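You operate a simulated robot arm through the tools that you are given. There is no shell and no other tool.

You are at the controls of a simulated robot arm. One attempt, no reset.

JOB
Press the pink and the brown dough ball flat on the biscuit tray.
Fine: move both to the tray first; put the biscuit press back; leave the third ball. Set down upright: biscuit press.
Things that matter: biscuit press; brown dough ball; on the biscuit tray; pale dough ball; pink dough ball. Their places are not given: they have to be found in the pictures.

It is judged by the outcome, as a careful person would: the job done as asked, and still so three seconds after it is handed in. It fails if anything else is knocked over, pushed out of place, dropped, spilled or broken.

ROBOT AND FRAMES
A 7-joint arm with a two-finger parallel gripper, fixed in place. Base frame: the origin is at the foot of the arm, x ahead of it, y to its left, z up; the work surface is at about z = 920. Units: mm, rad, N and s.
With the tool pointing down near the work surface it reaches from about 380 to 880 mm from the base axis. Its first joint turns from -2.496 to 2.496 rad. Payload 3 kg.
Tool frame: the origin (TCP) lies between the finger pads and is the grasp point; the fingertips stand 30 mm ahead of it; z points along the fingers, y is the line along which they close. Largest opening 94 mm; finger width 28, thickness 10; the body of the gripper, 50 by 96 mm, starts 55 mm behind the TCP.
Orientation is that of the tool frame in the base frame, as [roll, pitch, yaw] about the fixed x, y, z axes, in that order (R = Rz(yaw) Ry(pitch) Rx(roll)). With the fingers straight down and closing along the base's y, the tool's x points along the base's -x, its y along +y and its z along -z.

CONTROLS
- The arm moves only by the tool jog_arm. Its argument "deltas" is a list of rows, each an object of numbers (a shift or turn left out is 0, a gripper value left out holds the last): "x", "y", "z": the shift along the tool's x, y, z in units of 500 mm (1.0 is 500 mm); "ax", "ay", "az": the turn, a rotation vector about the tool's x, y, z in units of 45 degrees (1.0 is 45 degrees). In form: [{"x": .., "y": .., "z": .., "ax": .., "ay": .., "az": ..}, ...]. A call has 1 to 20 rows; each row is the pose to reach, as a shift and turn from the pose commanded when the call began, along the tool's axes at that moment. "jaw" is the finger opening in mm, from 0 to 94, set as the call begins (left out, the last holds). A call with a number of a shift or a turn outside -1 to 1 is refused whole. A row lasts 0.2 s, in which the tool goes at most 50 mm and 0.15 rad; a call with a longer step from one row to the next is refused whole, and so is a gripper value outside its range. Where a pose cannot be reached the arm comes as near as it can. A force on the tool above 40 N (or 10 N above the force at the start of the call, whichever is more), or a blocked arm, ends the call early, and 0.2 s more pass. The fingers move at their own pace (about 72 mm/s each) and stop on an object; they squeeze with about 22 N. The grip force told is the motor's: it shows also when the fingers shut on nothing. Time passes only in rows, and 0.2 s behind the last, so rows that repeat a pose let the fingers close. It gives the time, the measured TCP pose, the force on the tool (base axes), the opening and the grip force at its end, in the units of the frame above (readings bear some noise), with the torque about the TCP (base axes, N m) and any sound that the robot's microphone picked up, and new pictures: "views" is both (left out), scene, wrist or none.
- Cameras (640 x 400 px; columns grow to the right, rows downward): "scene" is fixed at [220.5, 498.5, 1494.6]; the picture's right is [-0.37, -0.93, 0.00], its down [-0.56, 0.23, -0.80] and it looks along [0.74, -0.30, -0.60] (base axes); focal length 347 px, centre (320, 200). "wrist" rides on the gripper at [76, 14, -103] in the tool frame; the picture's right is [-0.18, 0.98, 0.00], its down [-0.75, -0.14, -0.64] and it looks along [-0.63, -0.12, 0.77] (tool axes); focal length 243 px, centre (320, 200).
- point_at(camera, pixels): for up to 12 pixels [column, row] of the newest picture of that camera ("zoom" is the newest enlarged one), the place [x, y, z] in the base frame of the surface seen there, good to about 3 mm. The clock stands still meanwhile.
- inspect(camera, box): a new picture of the part [left, top, right, bottom] of that camera's present view, enlarged. The clock stands still meanwhile.
- finish_job(): hands the job in; it is judged then, once.

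Open the gripper and draw the arm clear of the work before you hand the job in, unless the task says otherwise.

The tools are called after ">>>" by a JSON object that holds its "fn" and its "kwargs". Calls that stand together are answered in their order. jog_arm: Moves the arm, as the interface text tells. Its arguments: {"type":"object","properties":{"deltas":{"type":"array"},"jaw":{"type":"number"},"views":{"type":"string","enum":["both","scene","wrist","none"]}},"required":["deltas"]} The other tools are called the same way: point_at (camera, pixels) gives the place of the surface under pixels of a picture; inspect (camera, box) takes an enlarged picture of a part of a camera's view; finish_job () hands the job in.

At the start:

```text
t: 0.0
tcp_pos: [491.8, 286.7, 1224.7]
tool_rot: [-3.142, 0.0, -3.141]
wrist_force: [0.4, -0.6, 0.9]
torque: [0.01, 0.0, -0.01]
width: 93.9
grip_force: 0.1
```

scene: 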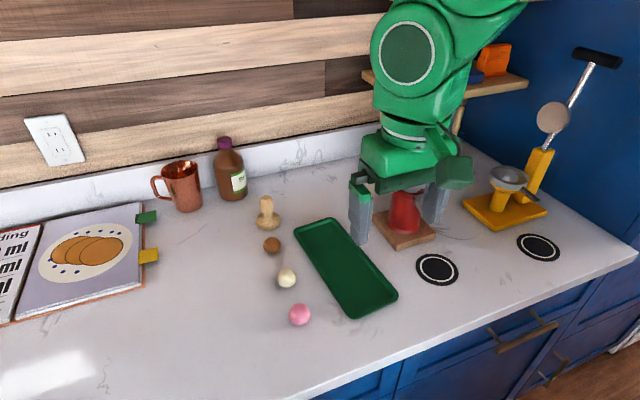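
wrist: 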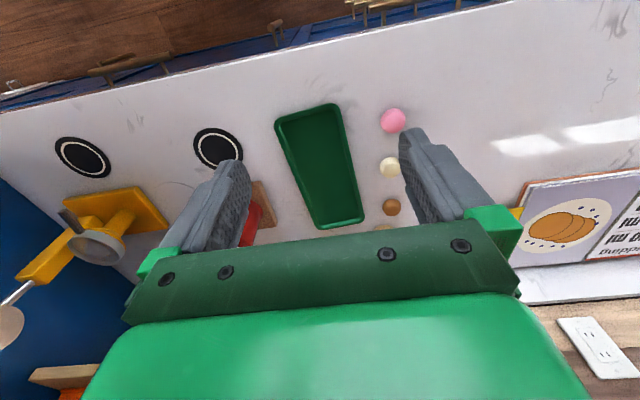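

The scene picture shows a wooden press-like item at about (267,213), brown ball (272,245), pale ball (287,278), pink ball (300,314), and a green tray (345,265). I'll enlarge the area to see details.

>>> {"fn": "inspect", "kwargs": {"camera": "scene", "box": [220, 180, 420, 340]}}

>>> {"fn": "inspect", "kwargs": {"camera": "wrist", "box": [240, 80, 440, 240]}}

>>> {"fn": "point_at", "kwargs": {"camera": "scene", "pixels": [[267, 200], [267, 212], [267, 225], [272, 240], [272, 245], [287, 272], [287, 278], [300, 306], [300, 314], [345, 265], [403, 215], [320, 226]]}}

```text
2.50 times, centred on (320, 260) of scene
```

zoom: 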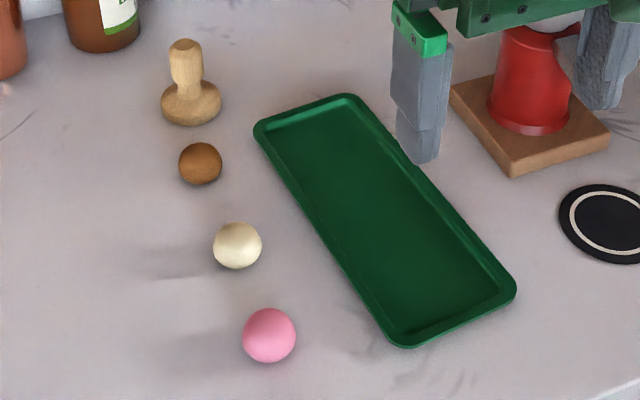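

```text
2.50 times, centred on (340, 160) of wrist
```

zoom: 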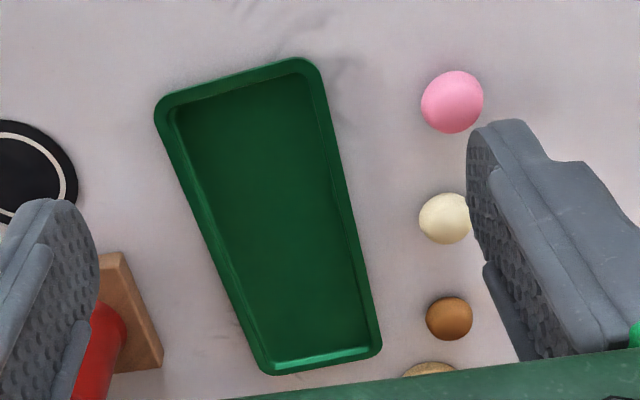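

```text
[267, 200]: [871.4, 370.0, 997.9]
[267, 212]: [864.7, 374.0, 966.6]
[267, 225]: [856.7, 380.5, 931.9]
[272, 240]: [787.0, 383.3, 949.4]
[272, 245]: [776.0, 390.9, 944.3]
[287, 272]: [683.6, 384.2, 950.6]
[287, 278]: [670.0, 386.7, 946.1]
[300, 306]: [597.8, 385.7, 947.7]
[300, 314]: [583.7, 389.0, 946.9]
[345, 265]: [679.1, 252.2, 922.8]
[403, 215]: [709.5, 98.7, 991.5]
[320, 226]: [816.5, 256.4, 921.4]
```

The balls lie at y≈387 with x≈585 (pink), 675 (pale) and 780 (brown); the press is far out at about (868,375). I'll measure the tray's corners and rim, and the press's outline, in the enlarged picture.

>>> {"fn": "inspect", "kwargs": {"camera": "scene", "box": [230, 180, 310, 260]}}

>>> {"fn": "point_at", "kwargs": {"camera": "scene", "pixels": [[323, 233], [360, 219], [424, 296], [383, 317], [335, 240], [360, 228], [410, 292], [385, 305], [350, 280], [385, 230], [438, 270], [404, 245]]}}

```text
5.00 times, centred on (270, 220) of scene
```

zoom: 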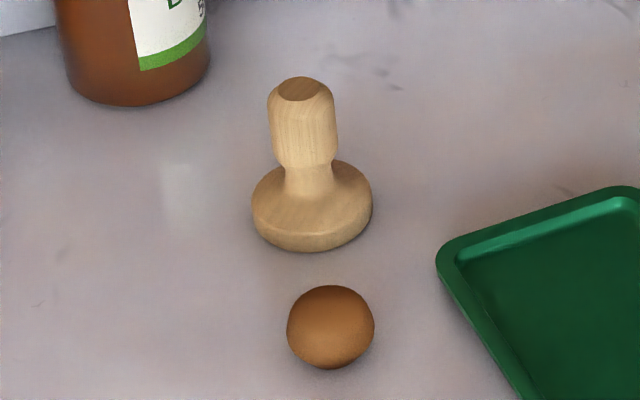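

```text
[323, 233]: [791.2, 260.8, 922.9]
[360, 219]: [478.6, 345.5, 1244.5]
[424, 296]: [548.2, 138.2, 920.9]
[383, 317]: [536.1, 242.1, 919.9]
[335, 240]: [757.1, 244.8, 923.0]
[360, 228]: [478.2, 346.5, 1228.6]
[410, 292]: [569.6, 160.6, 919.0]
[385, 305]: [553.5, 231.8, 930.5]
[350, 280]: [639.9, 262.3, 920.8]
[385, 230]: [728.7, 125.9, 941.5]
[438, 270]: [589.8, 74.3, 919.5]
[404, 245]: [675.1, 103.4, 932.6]
```

The zoom's true mapping is 206+x/5, 180+y/5, so I'll re-measure the press, brown ball in the zoom and the tray corners at (294,232), (332,218), (398,296), (354,318).

>>> {"fn": "point_at", "kwargs": {"camera": "zoom", "pixels": [[300, 88], [270, 110], [336, 110], [304, 150], [310, 180], [312, 225], [312, 248], [256, 205], [368, 205], [330, 290], [330, 325], [330, 365]]}}

>>> {"fn": "point_at", "kwargs": {"camera": "scene", "pixels": [[296, 231], [330, 219], [396, 295], [354, 316], [302, 233], [330, 224], [390, 293], [356, 309], [345, 265], [322, 267], [366, 253], [310, 225]]}}

```text
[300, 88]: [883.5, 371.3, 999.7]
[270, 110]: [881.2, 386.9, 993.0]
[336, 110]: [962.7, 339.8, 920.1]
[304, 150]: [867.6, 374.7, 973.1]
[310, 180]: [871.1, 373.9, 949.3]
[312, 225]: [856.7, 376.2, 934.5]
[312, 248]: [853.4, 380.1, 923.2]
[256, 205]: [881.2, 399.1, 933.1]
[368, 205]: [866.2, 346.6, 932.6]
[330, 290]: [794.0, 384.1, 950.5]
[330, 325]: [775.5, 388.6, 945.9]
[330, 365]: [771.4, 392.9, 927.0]
```

```text
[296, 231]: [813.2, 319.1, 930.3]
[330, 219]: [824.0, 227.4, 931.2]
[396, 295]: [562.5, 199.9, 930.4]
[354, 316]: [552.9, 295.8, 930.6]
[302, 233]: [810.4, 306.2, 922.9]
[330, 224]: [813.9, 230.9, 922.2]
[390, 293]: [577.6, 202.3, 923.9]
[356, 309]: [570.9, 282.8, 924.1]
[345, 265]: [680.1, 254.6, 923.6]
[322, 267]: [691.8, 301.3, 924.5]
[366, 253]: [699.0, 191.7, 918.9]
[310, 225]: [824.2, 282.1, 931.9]
```

The tray floor is at z≈923 with its rim at 931, centre line from about (553,248) to (823,272). I start with the pink ball: I move above it at about (592,388) with the jaw at 64 mm to look closer.

>>> {"fn": "jog_arm", "kwargs": {"deltas": [{"x": -0.033, "y": 0.033, "z": 0.05}, {"x": -0.066, "y": 0.066, "z": 0.1}, {"x": -0.1, "y": 0.1, "z": 0.15}, {"x": -0.133, "y": 0.134, "z": 0.2}, {"x": -0.167, "y": 0.168, "z": 0.25}, {"x": -0.2, "y": 0.202, "z": 0.3}, {"x": -0.2, "y": 0.202, "z": 0.35}, {"x": -0.2, "y": 0.202, "z": 0.35}], "jaw": 64}}

```text
t: 1.8
tcp_pos: [590.0, 386.8, 1048.5]
tool_rot: [-3.141, 0.002, -3.14]
wrist_force: [0.4, 0.0, 0.3]
torque: [-0.01, 0.01, -0.01]
width: 64.0
grip_force: 0.0
```

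scene: 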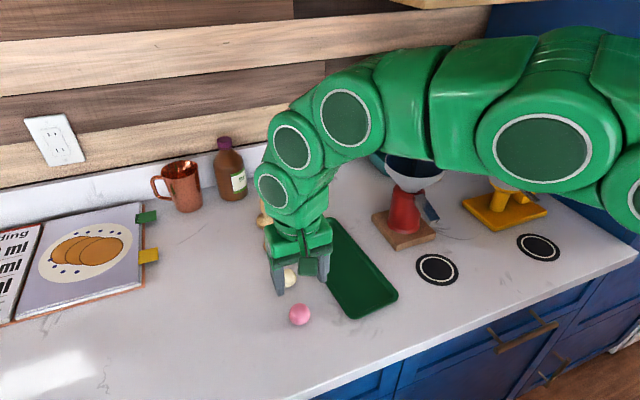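
wrist: 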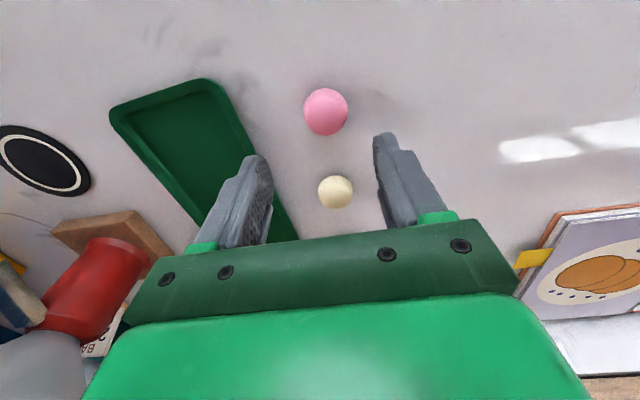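

The pink ball is at wrist pixel (326,111), nearly under the TCP (which projects to about (320,113) at ball height). I'll measure its position with point_at in the wrist view.

>>> {"fn": "point_at", "kwargs": {"camera": "wrist", "pixels": [[326, 111], [310, 111], [342, 111], [326, 95], [326, 127], [335, 192]]}}

>>> {"fn": "inspect", "kwargs": {"camera": "wrist", "box": [240, 60, 400, 220]}}

```text
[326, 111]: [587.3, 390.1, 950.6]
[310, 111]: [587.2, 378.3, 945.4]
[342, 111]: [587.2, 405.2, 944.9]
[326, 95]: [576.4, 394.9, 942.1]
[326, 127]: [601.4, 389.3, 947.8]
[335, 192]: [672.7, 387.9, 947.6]
```

```text
2.50 times, centred on (320, 140) of wrist
```

zoom: 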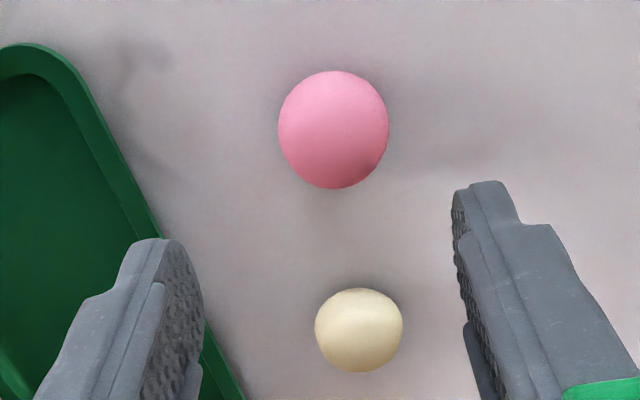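

The ball's centre works out at about (593,389,936), about 38 mm wide. I lower straight down so the fingertips are about 3 mm above the counter.

>>> {"fn": "jog_arm", "kwargs": {"deltas": [{"x": -0.005, "y": 0.004, "z": 0.05}, {"x": -0.005, "y": 0.004, "z": 0.1}, {"x": -0.005, "y": 0.004, "z": 0.14}, {"x": -0.005, "y": 0.004, "z": 0.17}, {"x": -0.005, "y": 0.004, "z": 0.189}, {"x": -0.005, "y": 0.004, "z": 0.189}], "jaw": 64}}

```text
t: 3.2
tcp_pos: [593.4, 389.1, 955.0]
tool_rot: [3.141, 0.0, -3.139]
wrist_force: [0.3, -0.2, 0.3]
torque: [0.02, 0.0, 0.0]
width: 64.1
grip_force: 0.0
```

scene: 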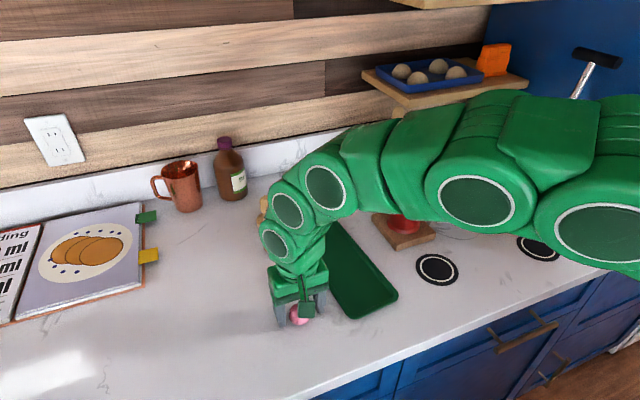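
wrist: 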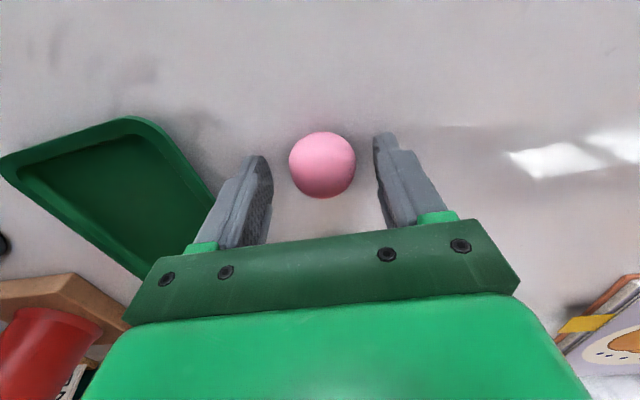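

The pink ball sits centred between the pads at (321,165). I close the fingers gently, first to 36 mm, and read the width and force.

>>> {"fn": "jog_arm", "kwargs": {"deltas": [{"z": 0}, {"z": 0}, {"z": 0}], "jaw": 36, "views": "wrist"}}

```text
t: 4.0
tcp_pos: [592.8, 390.1, 954.8]
tool_rot: [-3.141, 0.0, 3.142]
wrist_force: [-0.4, 0.5, 0.5]
torque: [-0.01, -0.03, 0.04]
width: 38.3
grip_force: 21.6
```

wrist: 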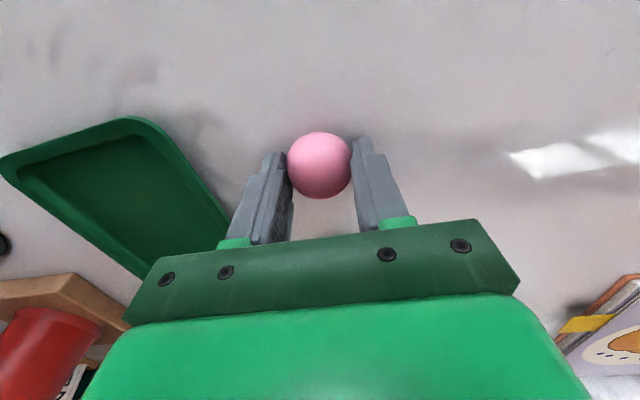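

The grip holds at 38.3 mm with 21.6 N. I lift the ball 60 mm and carry it over the tray at about (625,254).

>>> {"fn": "jog_arm", "kwargs": {"deltas": [{"z": -0.03}, {"z": -0.07}, {"z": -0.11}, {"x": -0.01, "y": -0.04, "z": -0.12}, {"x": -0.025, "y": -0.1, "z": -0.12}, {"x": -0.04, "y": -0.16, "z": -0.12}, {"x": -0.055, "y": -0.22, "z": -0.12}, {"x": -0.064, "y": -0.26, "z": -0.12}, {"x": -0.064, "y": -0.272, "z": -0.12}, {"x": -0.064, "y": -0.272, "z": -0.12}]}}

```text
t: 6.2
tcp_pos: [625.7, 253.2, 1013.6]
tool_rot: [-3.141, 0.001, -3.139]
wrist_force: [-0.1, 0.5, -0.6]
torque: [-0.02, 0.01, 0.01]
width: 38.4
grip_force: 21.7
```

scene: 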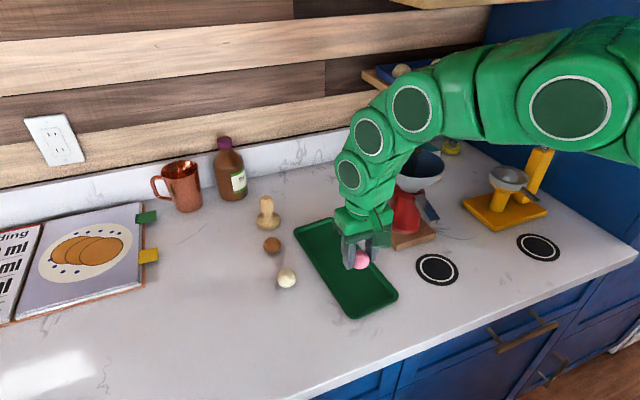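
wrist: 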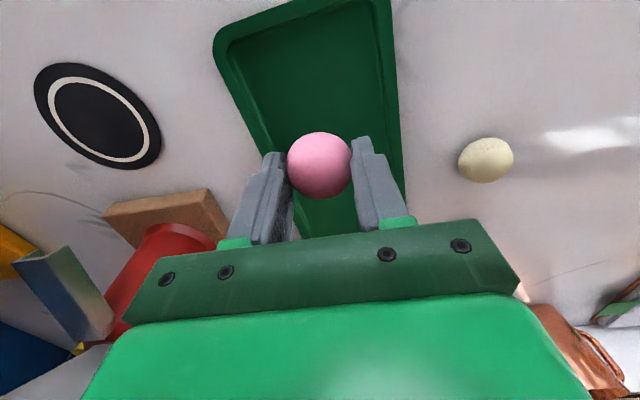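

The ball hangs over the tray. Before lowering I check how close the red grinder and its bowl are to the hand, at scene pixels (420,170), (402,205), (428,205), (392,235).

>>> {"fn": "point_at", "kwargs": {"camera": "scene", "pixels": [[420, 170], [410, 190], [402, 205], [430, 208], [395, 240], [436, 235], [440, 165], [420, 152]]}}

>>> {"fn": "inspect", "kwargs": {"camera": "scene", "box": [320, 130, 480, 330]}}

```text
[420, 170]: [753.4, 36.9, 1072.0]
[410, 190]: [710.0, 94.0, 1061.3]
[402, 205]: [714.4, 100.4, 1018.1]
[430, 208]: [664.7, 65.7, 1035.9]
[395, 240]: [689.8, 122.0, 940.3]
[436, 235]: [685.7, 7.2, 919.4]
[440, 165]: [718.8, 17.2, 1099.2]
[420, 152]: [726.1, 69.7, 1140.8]
```

```text
2.00 times, centred on (400, 230) of scene
```

zoom: 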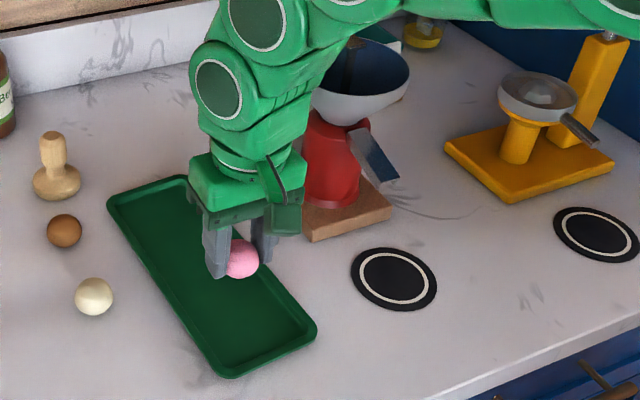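

The bowl is centred near (726,69), its rim at about 1140, well clear of the hand. I lower the pink ball toward the tray floor, stopping about 2 mm above.

>>> {"fn": "jog_arm", "kwargs": {"deltas": [{"z": 0.035, "y": 0.002}, {"z": 0.07, "y": 0.002}, {"z": 0.095, "y": 0.002}, {"z": 0.107, "y": 0.002}, {"z": 0.107, "y": 0.002}]}}

```text
t: 7.4
tcp_pos: [623.6, 255.0, 962.3]
tool_rot: [-3.141, 0.001, 3.142]
wrist_force: [-0.3, 0.5, -0.7]
torque: [-0.01, 0.02, 0.03]
width: 38.7
grip_force: 21.7
```

scene: 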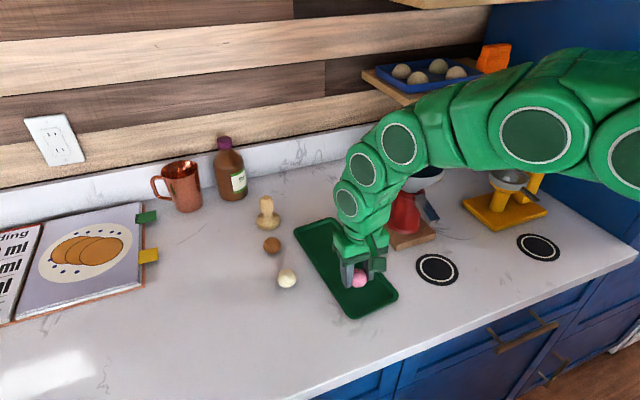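
wrist: 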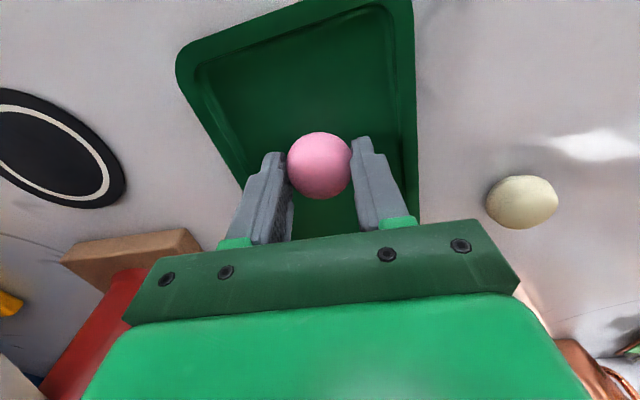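

The force is near zero at z=962, so the ball has not touched yet. I creep down another 4 mm in 1 mm steps.

>>> {"fn": "jog_arm", "kwargs": {"deltas": [{"z": 0.002}, {"z": 0.004}, {"z": 0.006}, {"z": 0.008}, {"z": 0.008}], "views": "wrist"}}

```text
t: 8.6
tcp_pos: [625.4, 255.0, 958.1]
tool_rot: [-3.141, 0.004, 3.141]
wrist_force: [-3.5, 0.9, 21.1]
torque: [0.03, 0.14, -0.02]
width: 38.4
grip_force: 22.4
```

wrist: 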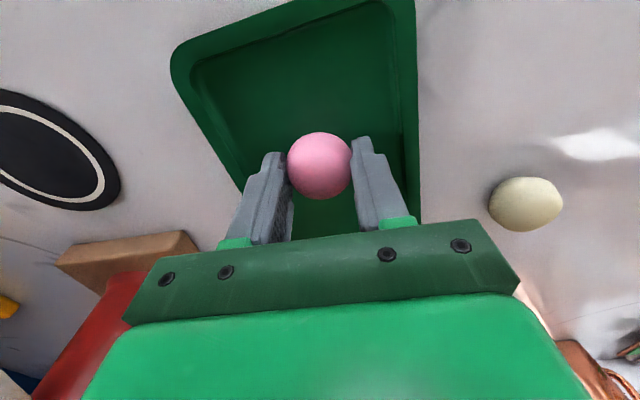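

The 21 N push shows the ball rests on the floor. I back off 1 mm to ease it, then open the jaw slowly to 54 mm, staying inside the tray walls.

>>> {"fn": "jog_arm", "kwargs": {"deltas": [{"z": -0.002}, {"z": -0.002}], "views": "none"}}

>>> {"fn": "jog_arm", "kwargs": {"deltas": [{"z": 0}, {"z": 0}, {"z": 0}], "jaw": 54}}

```text
t: 9.2
tcp_pos: [624.8, 255.0, 958.2]
tool_rot: [-3.141, 0.0, 3.142]
wrist_force: [2.4, 1.7, 7.3]
torque: [0.06, -0.09, -0.02]
width: 38.4
grip_force: 21.8
```

```text
t: 10.0
tcp_pos: [625.1, 255.2, 958.1]
tool_rot: [-3.141, -0.001, 3.141]
wrist_force: [-0.5, 0.1, -0.1]
torque: [-0.02, -0.02, 0.0]
width: 53.8
grip_force: 0.0
```

scene: 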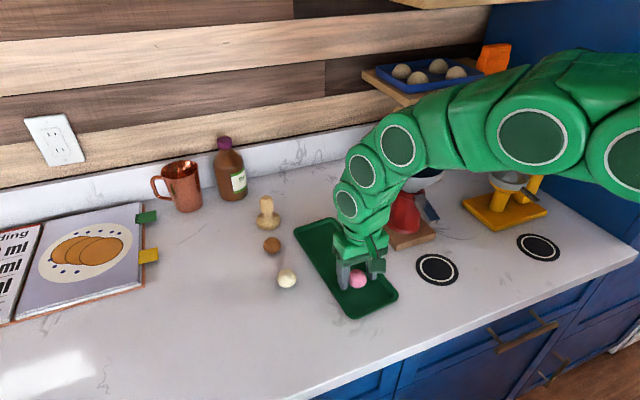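
wrist: 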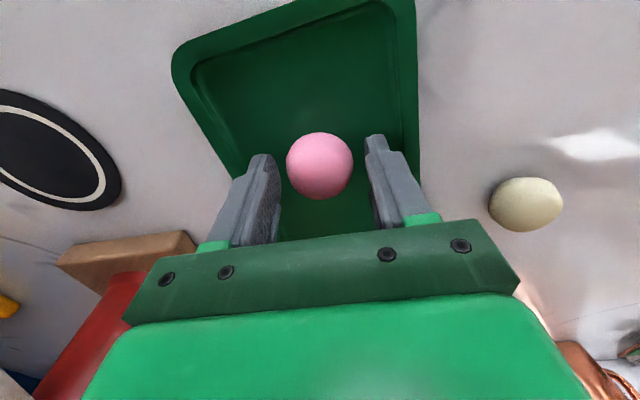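

The pink ball stays put on the tray with no force on the tool. I rise and travel to above the brown ball at about (780,388).

>>> {"fn": "jog_arm", "kwargs": {"deltas": [{"z": -0.05}, {"z": -0.11}, {"z": -0.17}, {"x": -0.03, "y": 0.025, "z": -0.184}, {"x": -0.08, "y": 0.07, "z": -0.184}, {"x": -0.13, "y": 0.115, "z": -0.184}, {"x": -0.18, "y": 0.16, "z": -0.184}, {"x": -0.23, "y": 0.2, "z": -0.184}, {"x": -0.27, "y": 0.24, "z": -0.184}, {"x": -0.31, "y": 0.266, "z": -0.184}, {"x": -0.31, "y": 0.266, "z": -0.184}], "jaw": 64}}

```text
t: 12.4
tcp_pos: [777.3, 386.9, 1043.9]
tool_rot: [-3.141, -0.001, 3.141]
wrist_force: [-0.4, 0.2, 0.2]
torque: [0.02, 0.0, -0.02]
width: 64.2
grip_force: 0.0
out of reach, approached as far as the arm can: row 10, 11
```

scene: 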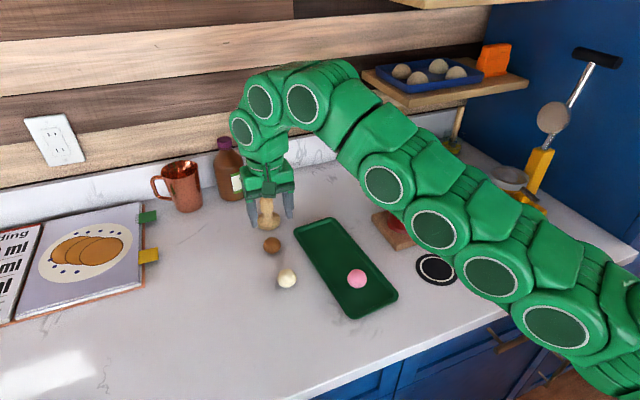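
wrist: 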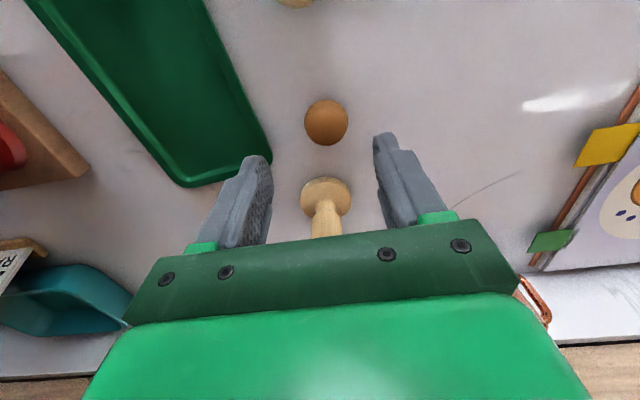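

The arm is at its straight-down reach limit here, with the brown ball at (326,121), a bit ahead of the TCP. I measure it and tilt the tool about 16° outward about its y axis to gain reach.

>>> {"fn": "point_at", "kwargs": {"camera": "wrist", "pixels": [[326, 121], [311, 121], [341, 121], [326, 107], [326, 136], [326, 195], [325, 210]]}}

>>> {"fn": "jog_arm", "kwargs": {"deltas": [{"ay": -0.08}, {"ay": -0.17}, {"ay": -0.26}, {"ay": -0.35}, {"ay": -0.35}]}}

```text
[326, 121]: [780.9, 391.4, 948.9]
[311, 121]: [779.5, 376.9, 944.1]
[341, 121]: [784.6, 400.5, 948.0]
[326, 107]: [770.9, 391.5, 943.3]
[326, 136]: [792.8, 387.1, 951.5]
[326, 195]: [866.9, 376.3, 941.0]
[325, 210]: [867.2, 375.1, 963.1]
```

```text
t: 13.6
tcp_pos: [775.7, 385.2, 1043.2]
tool_rot: [3.141, 0.275, -3.141]
wrist_force: [0.5, 0.0, 0.9]
torque: [0.03, 0.0, -0.01]
width: 64.1
grip_force: 0.0
```

scene: 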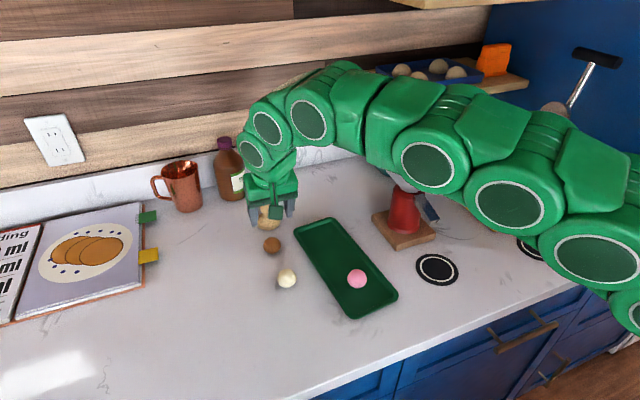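
wrist: 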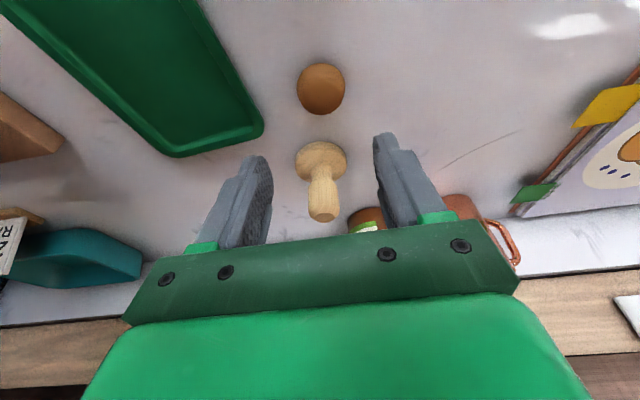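

The tilt worked (pitch 0.275). The brown ball's centre is about (788,388.5,936), so I lower to TCP (782,388.5,956) with the pads straddling the ball.

>>> {"fn": "jog_arm", "kwargs": {"deltas": [{"x": 0.009, "y": 0.0066, "z": 0.045}, {"x": 0.018, "y": 0.0066, "z": 0.09}, {"x": 0.026, "y": 0.0066, "z": 0.13}, {"x": 0.032, "y": 0.0066, "z": 0.158}, {"x": 0.0346, "y": 0.0066, "z": 0.17}, {"x": 0.0346, "y": 0.0066, "z": 0.17}]}}

```text
t: 15.0
tcp_pos: [782.9, 390.6, 956.9]
tool_rot: [3.141, 0.273, 3.141]
wrist_force: [-0.8, 0.4, 0.0]
torque: [-0.01, 0.01, -0.01]
width: 64.1
grip_force: 0.1
```

scene: 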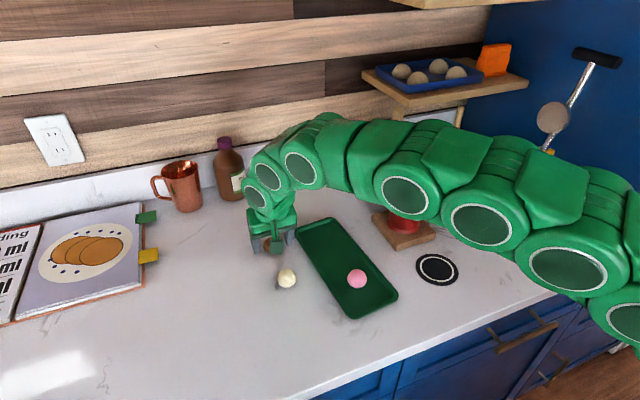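
wrist: 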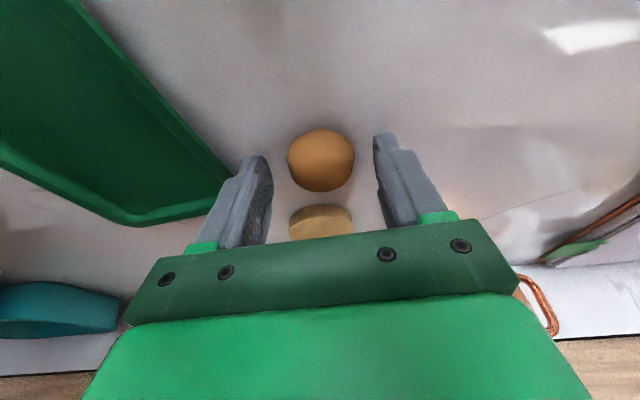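

The brown ball is between the pads at (321,159). I close the jaw on it.

>>> {"fn": "jog_arm", "kwargs": {"deltas": [{"z": 0}, {"z": 0}, {"z": 0}], "jaw": 36, "views": "wrist"}}

```text
t: 15.8
tcp_pos: [782.6, 389.0, 957.5]
tool_rot: [3.141, 0.274, 3.141]
wrist_force: [-0.5, 0.8, 0.1]
torque: [0.0, 0.02, 0.01]
width: 38.4
grip_force: 21.6
```

wrist: 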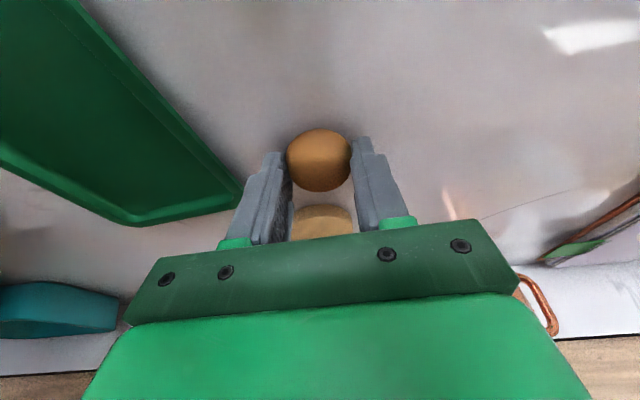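

The ball is held at 38.4 mm. I lift it 60 mm and carry it to above the tray at about (745,265), bringing the tool back to vertical on the way.

>>> {"fn": "jog_arm", "kwargs": {"deltas": [{"x": -0.011, "z": -0.038}, {"x": -0.022, "z": -0.077}, {"x": -0.0326, "z": -0.1154}, {"x": -0.0326, "z": -0.1154}, {"x": -0.018, "y": -0.05, "z": -0.12, "ay": 0.07}, {"x": -0.004, "y": -0.1, "z": -0.124, "ay": 0.14}, {"x": 0.01, "y": -0.15, "z": -0.128, "ay": 0.21}, {"x": 0.024, "y": -0.2, "z": -0.132, "ay": 0.28}, {"x": 0.0386, "y": -0.24, "z": -0.1356, "ay": 0.35}, {"x": 0.0386, "y": -0.248, "z": -0.1356, "ay": 0.35}, {"x": 0.0386, "y": -0.248, "z": -0.1356, "ay": 0.35}]}}

```text
t: 18.2
tcp_pos: [746.0, 266.7, 1017.7]
tool_rot: [-3.141, 0.0, -3.141]
wrist_force: [0.4, 0.1, 0.3]
torque: [-0.01, -0.01, 0.0]
width: 38.6
grip_force: 22.3
```

scene: 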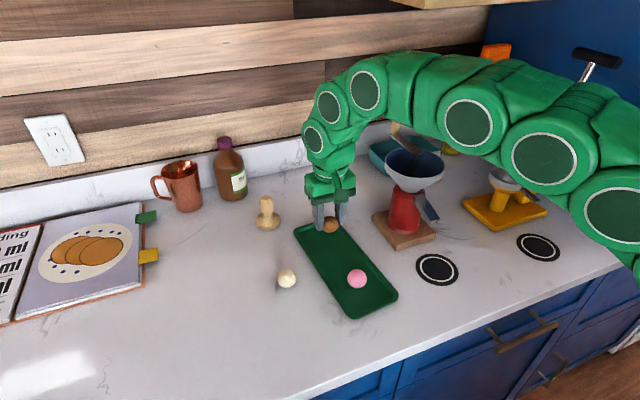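
wrist: 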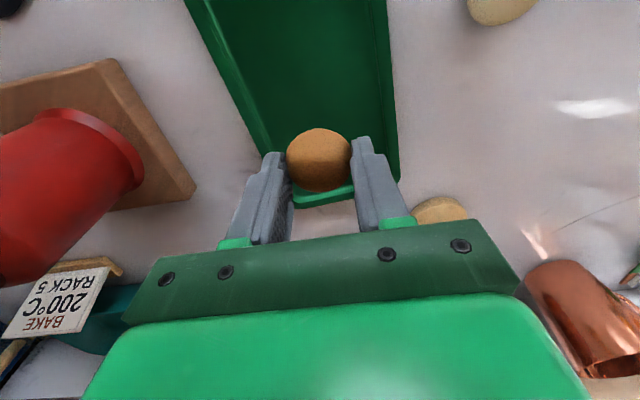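

The brown ball is over the tray centre line at x≈746. I lower to about 4 mm above touching.

>>> {"fn": "jog_arm", "kwargs": {"deltas": [{"z": 0.035}, {"z": 0.07}, {"z": 0.092}, {"z": 0.1}, {"z": 0.1}], "views": "wrist"}}

>>> {"fn": "jog_arm", "kwargs": {"deltas": [{"z": 0.002}, {"z": 0.004}, {"z": 0.006}, {"z": 0.006}], "views": "none"}}

```text
t: 19.4
tcp_pos: [745.4, 266.3, 967.2]
tool_rot: [-3.141, -0.001, -3.14]
wrist_force: [0.0, -0.6, -0.6]
torque: [0.0, -0.03, 0.01]
width: 38.5
grip_force: 21.5
```

wrist: 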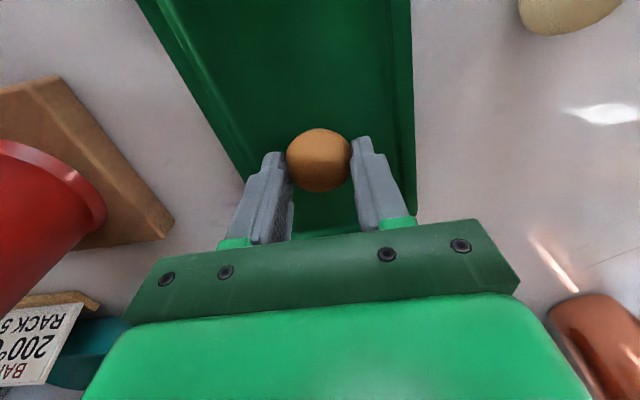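

```text
t: 20.4
tcp_pos: [746.5, 265.1, 965.5]
tool_rot: [3.141, 0.001, 3.139]
wrist_force: [0.4, 0.3, 0.4]
torque: [0.0, 0.01, -0.01]
width: 38.6
grip_force: 21.8
```

No contact yet at z≈965. I continue creeping down 1 mm at a time to feel the floor.

>>> {"fn": "jog_arm", "kwargs": {"deltas": [{"z": 0.002}, {"z": 0.004}, {"z": 0.004}], "views": "none"}}

```text
t: 21.2
tcp_pos: [746.3, 266.0, 965.1]
tool_rot: [-3.141, 0.001, -3.141]
wrist_force: [0.9, -0.9, 12.1]
torque: [0.02, -0.1, 0.01]
width: 38.6
grip_force: 22.3
```

12 N upward: the ball is on the tray floor. I open the jaw to 54 mm and look.

>>> {"fn": "jog_arm", "kwargs": {"deltas": [{"z": -0.001}, {"z": -0.001}, {"z": -0.001}], "jaw": 54, "views": "wrist"}}

```text
t: 22.0
tcp_pos: [745.3, 264.0, 963.8]
tool_rot: [-3.14, 0.0, 3.141]
wrist_force: [-0.1, 0.3, 0.7]
torque: [0.03, 0.01, 0.0]
width: 53.9
grip_force: 0.1
```

wrist: 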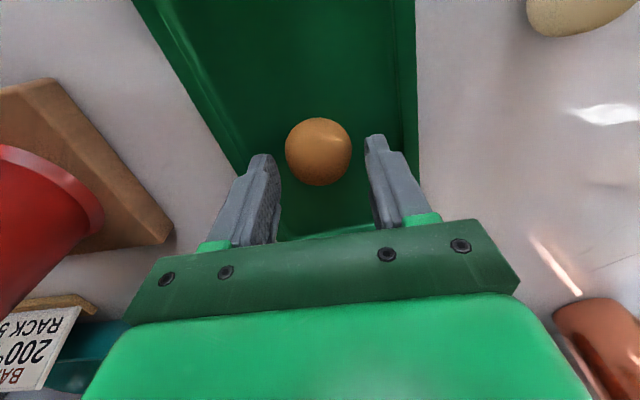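

The ball settled slightly toward the base at (319,151). I raise the hand straight up and check that both balls are still.

>>> {"fn": "jog_arm", "kwargs": {"deltas": [{"z": -0.04}, {"z": -0.1}, {"z": -0.16}, {"z": -0.2}, {"z": -0.2}]}}

```text
t: 23.2
tcp_pos: [744.7, 263.8, 1065.3]
tool_rot: [3.141, 0.0, -3.142]
wrist_force: [0.3, -0.3, 0.4]
torque: [0.04, -0.03, 0.02]
width: 54.1
grip_force: 0.0
```

scene: 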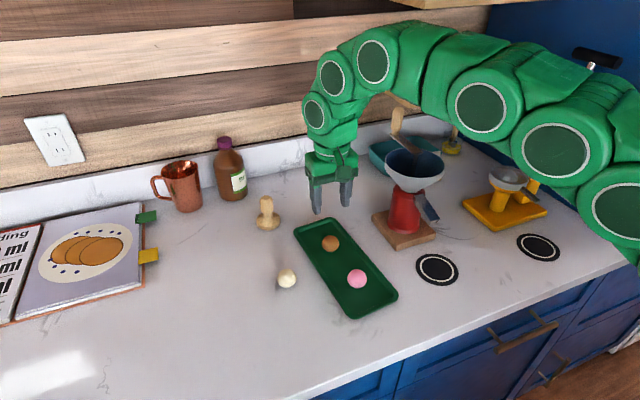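
wrist: 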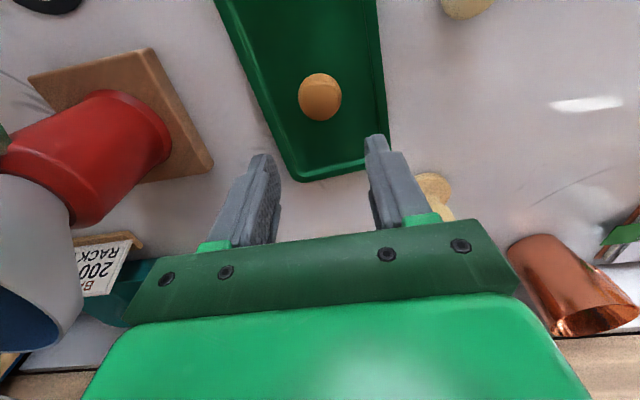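

Both balls rest on the tray: brown at scene (330,243), pink at (357,279). I measure them along with the bottle and mug near the press.

>>> {"fn": "point_at", "kwargs": {"camera": "scene", "pixels": [[330, 243], [357, 279], [287, 278], [231, 185], [231, 160], [224, 140], [182, 185], [170, 165], [243, 185], [231, 200]]}}

>>> {"fn": "inspect", "kwargs": {"camera": "scene", "box": [280, 200, 410, 330]}}

```text
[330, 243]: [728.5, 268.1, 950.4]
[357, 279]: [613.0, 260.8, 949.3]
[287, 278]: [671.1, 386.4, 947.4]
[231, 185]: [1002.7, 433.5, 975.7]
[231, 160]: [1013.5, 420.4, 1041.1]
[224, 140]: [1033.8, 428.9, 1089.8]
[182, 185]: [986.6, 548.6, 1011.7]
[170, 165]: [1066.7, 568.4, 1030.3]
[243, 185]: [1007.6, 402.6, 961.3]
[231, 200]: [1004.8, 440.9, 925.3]
```

```text
3.08 times, centred on (345, 265) of scene
```

zoom: 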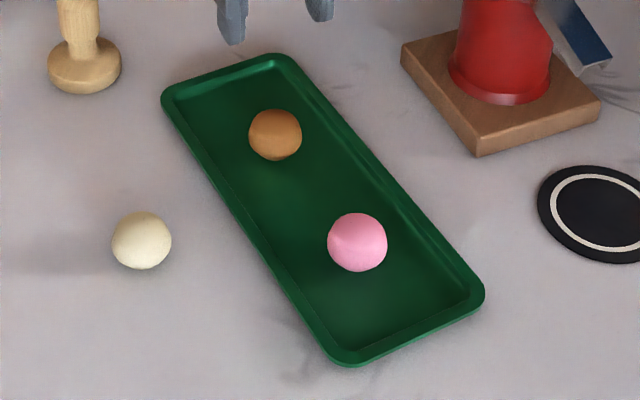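

The bottle (near 1005–1035,430) and mug are well away from the press. I move to a pre-grasp pose with the tool tilted 30° outward and the jaw at 70 mm.

>>> {"fn": "jog_arm", "kwargs": {"deltas": [{"x": -0.02, "y": 0.025, "z": 0.0, "ay": -0.08}, {"x": -0.045, "y": 0.05, "z": 0.0, "ay": -0.17}, {"x": -0.07, "y": 0.08, "z": 0.0, "ay": -0.26}, {"x": -0.095, "y": 0.11, "z": 0.0, "ay": -0.35}, {"x": -0.12, "y": 0.14, "z": 0.01, "ay": -0.44}, {"x": -0.145, "y": 0.17, "z": 0.02, "ay": -0.53}, {"x": -0.17, "y": 0.2, "z": 0.025, "ay": -0.61}, {"x": -0.188, "y": 0.218, "z": 0.028, "ay": -0.667}, {"x": -0.188, "y": 0.218, "z": 0.028, "ay": -0.667}], "jaw": 70}}

```text
t: 25.2
tcp_pos: [839.8, 374.8, 1047.8]
tool_rot: [3.14, 0.525, -3.141]
wrist_force: [0.1, 0.2, -0.4]
torque: [-0.02, 0.0, 0.02]
width: 70.0
grip_force: 0.0
```

scene: 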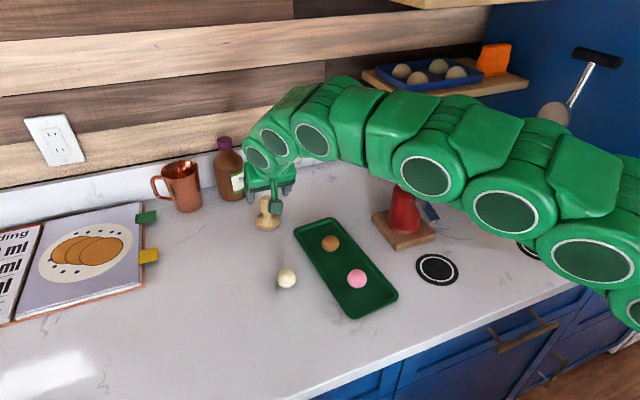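
wrist: 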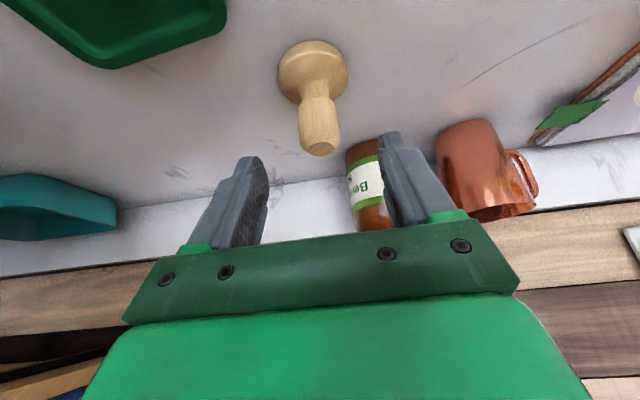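

The pre-grasp pose is reached; the press handle shows at about (318,125), its top at (320,150). I measure it in the wrist view.

>>> {"fn": "point_at", "kwargs": {"camera": "wrist", "pixels": [[320, 151], [319, 130], [317, 110], [315, 90], [302, 125], [336, 125], [313, 60], [283, 75], [344, 75], [313, 45]]}}

>>> {"fn": "inspect", "kwargs": {"camera": "wrist", "box": [250, 20, 390, 180]}}

```text
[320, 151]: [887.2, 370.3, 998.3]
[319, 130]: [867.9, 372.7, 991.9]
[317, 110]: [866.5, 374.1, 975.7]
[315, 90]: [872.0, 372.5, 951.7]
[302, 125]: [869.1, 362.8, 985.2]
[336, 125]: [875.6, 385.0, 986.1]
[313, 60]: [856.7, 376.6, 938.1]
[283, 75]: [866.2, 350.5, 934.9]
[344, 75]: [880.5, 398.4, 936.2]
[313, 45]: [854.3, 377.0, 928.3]
```

```text
2.50 times, centred on (320, 100) of wrist
```

zoom: 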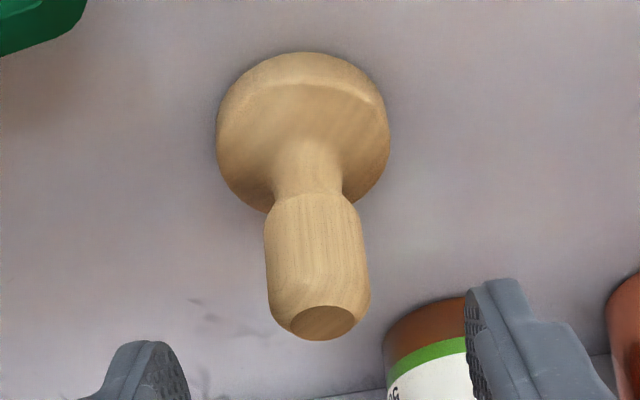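

The handle is about 30 mm wide with its axis near (880,373), right on the tool's line. I advance 77 mm along the tool axis so the pads straddle it.

>>> {"fn": "jog_arm", "kwargs": {"deltas": [{"x": -0.001, "y": -0.0036, "z": 0.04}, {"x": -0.002, "y": -0.0036, "z": 0.08}, {"x": -0.003, "y": -0.0036, "z": 0.115}, {"x": -0.004, "y": -0.0036, "z": 0.14}, {"x": -0.004, "y": -0.0036, "z": 0.154}, {"x": -0.004, "y": -0.0036, "z": 0.154}]}}

```text
t: 26.6
tcp_pos: [880.6, 370.3, 984.5]
tool_rot: [3.141, 0.522, 3.141]
wrist_force: [-0.2, 0.3, 0.3]
torque: [0.0, -0.01, -0.02]
width: 70.0
grip_force: 0.0
```

scene: 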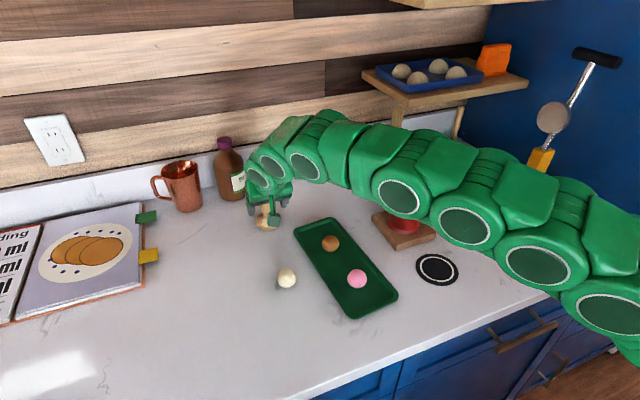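
wrist: 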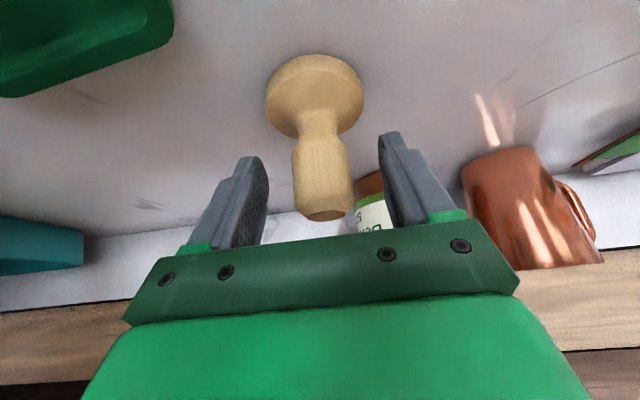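

The handle stands between the pads, with the TCP pixel (320,187) on it. I close the jaw on the handle.

>>> {"fn": "jog_arm", "kwargs": {"deltas": [{"z": 0}, {"z": 0}, {"z": 0}, {"z": 0}], "jaw": 22}}

```text
t: 27.6
tcp_pos: [880.1, 371.2, 984.6]
tool_rot: [-3.141, 0.523, -3.14]
wrist_force: [0.5, 0.3, 0.1]
torque: [-0.03, 0.0, -0.02]
width: 34.6
grip_force: 21.9
```

scene: 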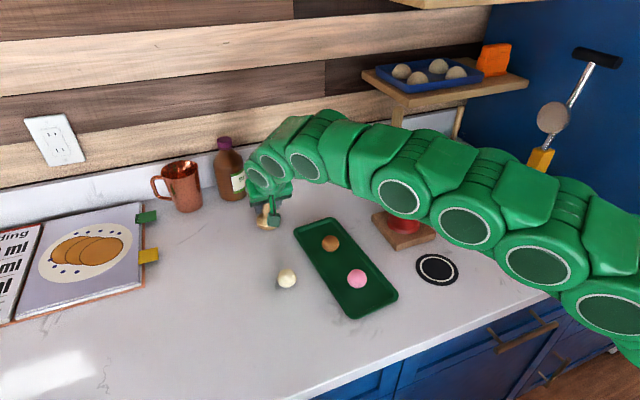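
wrist: 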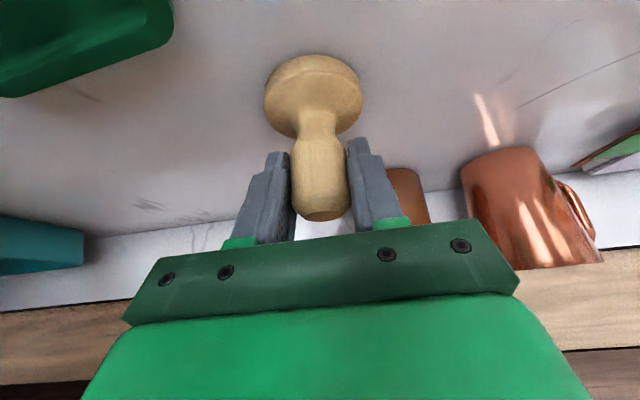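

The handle is gripped at 34.6 mm with 22 N; the press foot is 64.6 mm under the TCP. I lift it 60 mm straight up and look.

>>> {"fn": "jog_arm", "kwargs": {"deltas": [{"x": -0.01, "z": -0.017}, {"x": -0.025, "z": -0.043}, {"x": -0.043, "z": -0.075}, {"x": -0.06, "z": -0.104}, {"x": -0.06, "z": -0.104}]}}

```text
t: 28.8
tcp_pos: [880.1, 371.7, 1043.7]
tool_rot: [-3.141, 0.524, -3.141]
wrist_force: [-0.2, -0.4, -1.1]
torque: [-0.03, -0.02, 0.02]
width: 34.5
grip_force: 22.1
```

scene: 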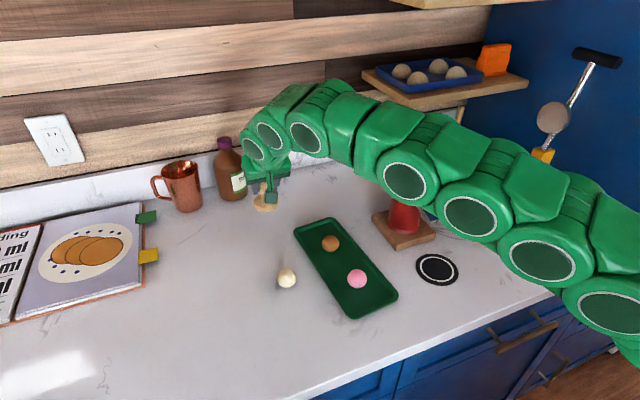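
wrist: 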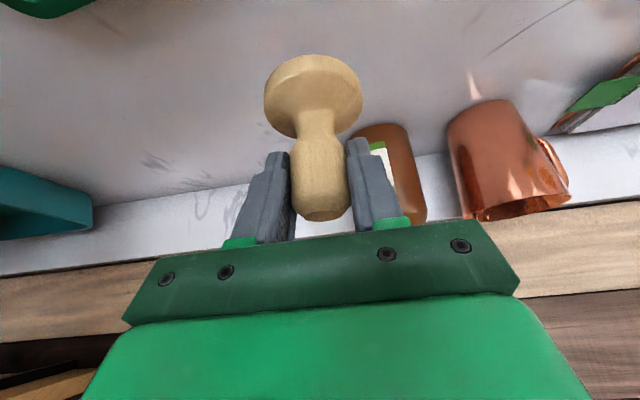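

The press is up and steady in the grip. I carry it to free counter at about (610,450), keeping the same tilt so it stays upright.

>>> {"fn": "jog_arm", "kwargs": {"deltas": [{"x": 0.03, "y": 0.01, "z": -0.0173}, {"x": 0.08, "y": 0.027, "z": -0.0462}, {"x": 0.14, "y": 0.047, "z": -0.0808}, {"x": 0.2, "y": 0.067, "z": -0.1155}, {"x": 0.26, "y": 0.087, "z": -0.15}, {"x": 0.32, "y": 0.107, "z": -0.1848}, {"x": 0.38, "y": 0.127, "z": -0.2194}, {"x": 0.43, "y": 0.143, "z": -0.2483}, {"x": 0.4676, "y": 0.156, "z": -0.27}, {"x": 0.4676, "y": 0.156, "z": -0.27}]}}

```text
t: 31.0
tcp_pos: [608.3, 451.8, 1044.0]
tool_rot: [-3.141, 0.522, -3.141]
wrist_force: [0.0, 0.1, -1.2]
torque: [0.01, -0.02, 0.01]
width: 34.1
grip_force: 22.1
```

scene: 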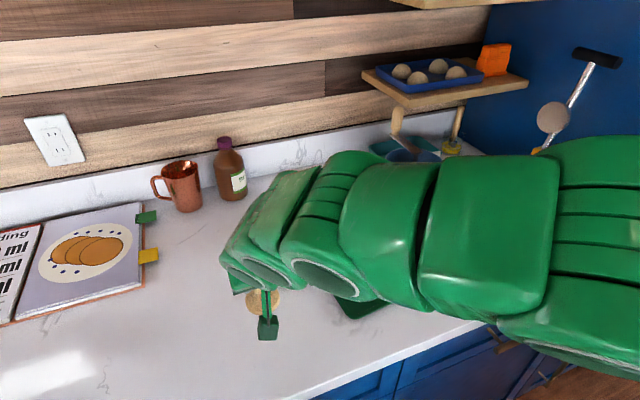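
wrist: 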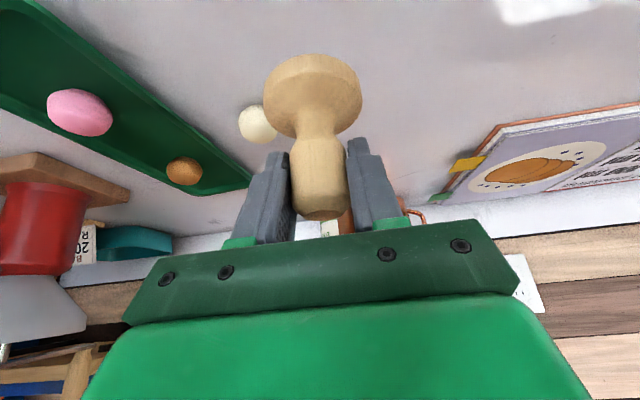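

The press hangs above clear counter; the pale ball is off to the side at (258,123). I lower 56 mm to just above the counter.

>>> {"fn": "jog_arm", "kwargs": {"deltas": [{"x": 0.015, "z": 0.026}, {"x": 0.033, "z": 0.057}, {"x": 0.048, "z": 0.083}, {"x": 0.056, "z": 0.097}, {"x": 0.056, "z": 0.097}]}}

>>> {"fn": "jog_arm", "kwargs": {"deltas": [{"x": 0.001, "z": 0.00173}, {"x": 0.002, "z": 0.00346}, {"x": 0.003, "z": 0.0052}, {"x": 0.003, "z": 0.0052}], "views": "none"}}

```text
t: 32.2
tcp_pos: [609.4, 449.7, 988.0]
tool_rot: [3.141, 0.522, -3.141]
wrist_force: [-0.5, 0.4, -0.4]
torque: [-0.01, -0.03, -0.04]
width: 34.1
grip_force: 22.0
```

scene: 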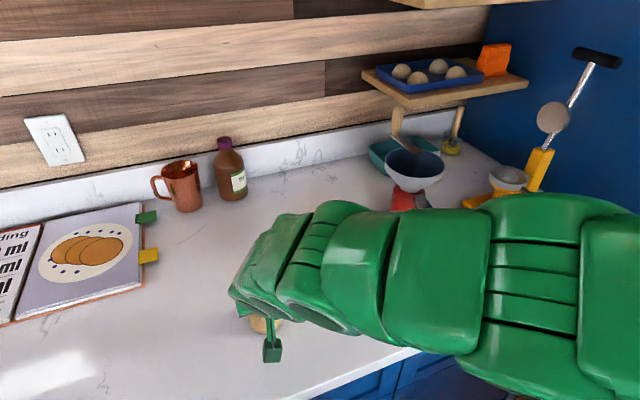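
wrist: 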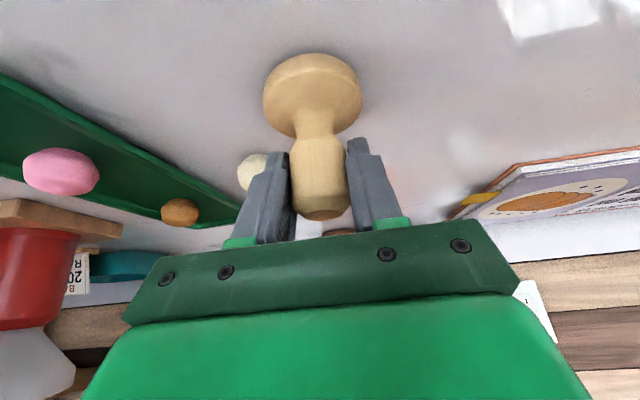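

```text
t: 33.2
tcp_pos: [609.8, 450.5, 985.8]
tool_rot: [3.14, 0.524, -3.141]
wrist_force: [1.5, -0.4, 2.0]
torque: [-0.11, -0.04, 0.02]
width: 34.2
grip_force: 22.0
```

A slight touch of 2 N at z≈985.8. I press down 1 mm more for full contact, then open the jaw to release it upright.

>>> {"fn": "jog_arm", "kwargs": {"deltas": [{"x": 0.0007, "z": 0.0013}, {"x": 0.0007, "z": 0.0013}], "views": "none"}}

>>> {"fn": "jog_arm", "kwargs": {"deltas": [{"z": 0}, {"z": 0}, {"z": 0}, {"z": 0}], "jaw": 70}}

```text
t: 33.8
tcp_pos: [609.7, 450.2, 984.3]
tool_rot: [3.141, 0.525, 3.141]
wrist_force: [0.3, -0.1, 5.4]
torque: [-0.02, 0.0, 0.02]
width: 34.1
grip_force: 21.6
```

```text
t: 34.8
tcp_pos: [608.5, 450.1, 985.5]
tool_rot: [-3.141, 0.524, 3.141]
wrist_force: [0.1, 0.8, -0.5]
torque: [-0.01, 0.03, -0.02]
width: 70.2
grip_force: 0.2
```

scene: 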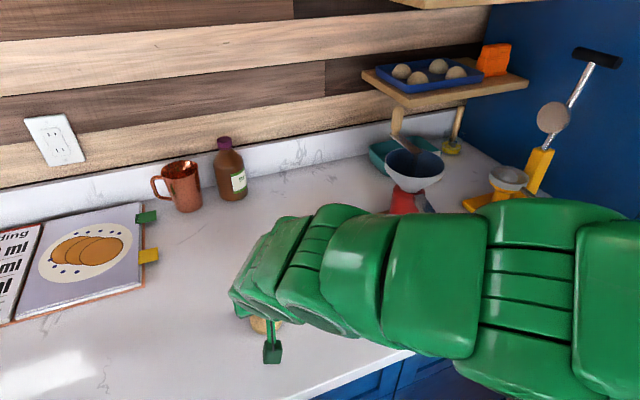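
wrist: 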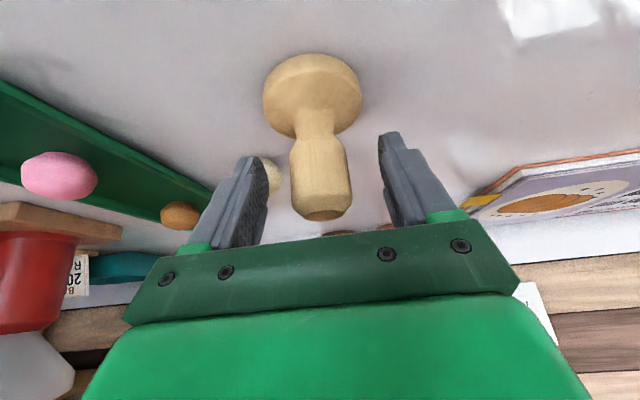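

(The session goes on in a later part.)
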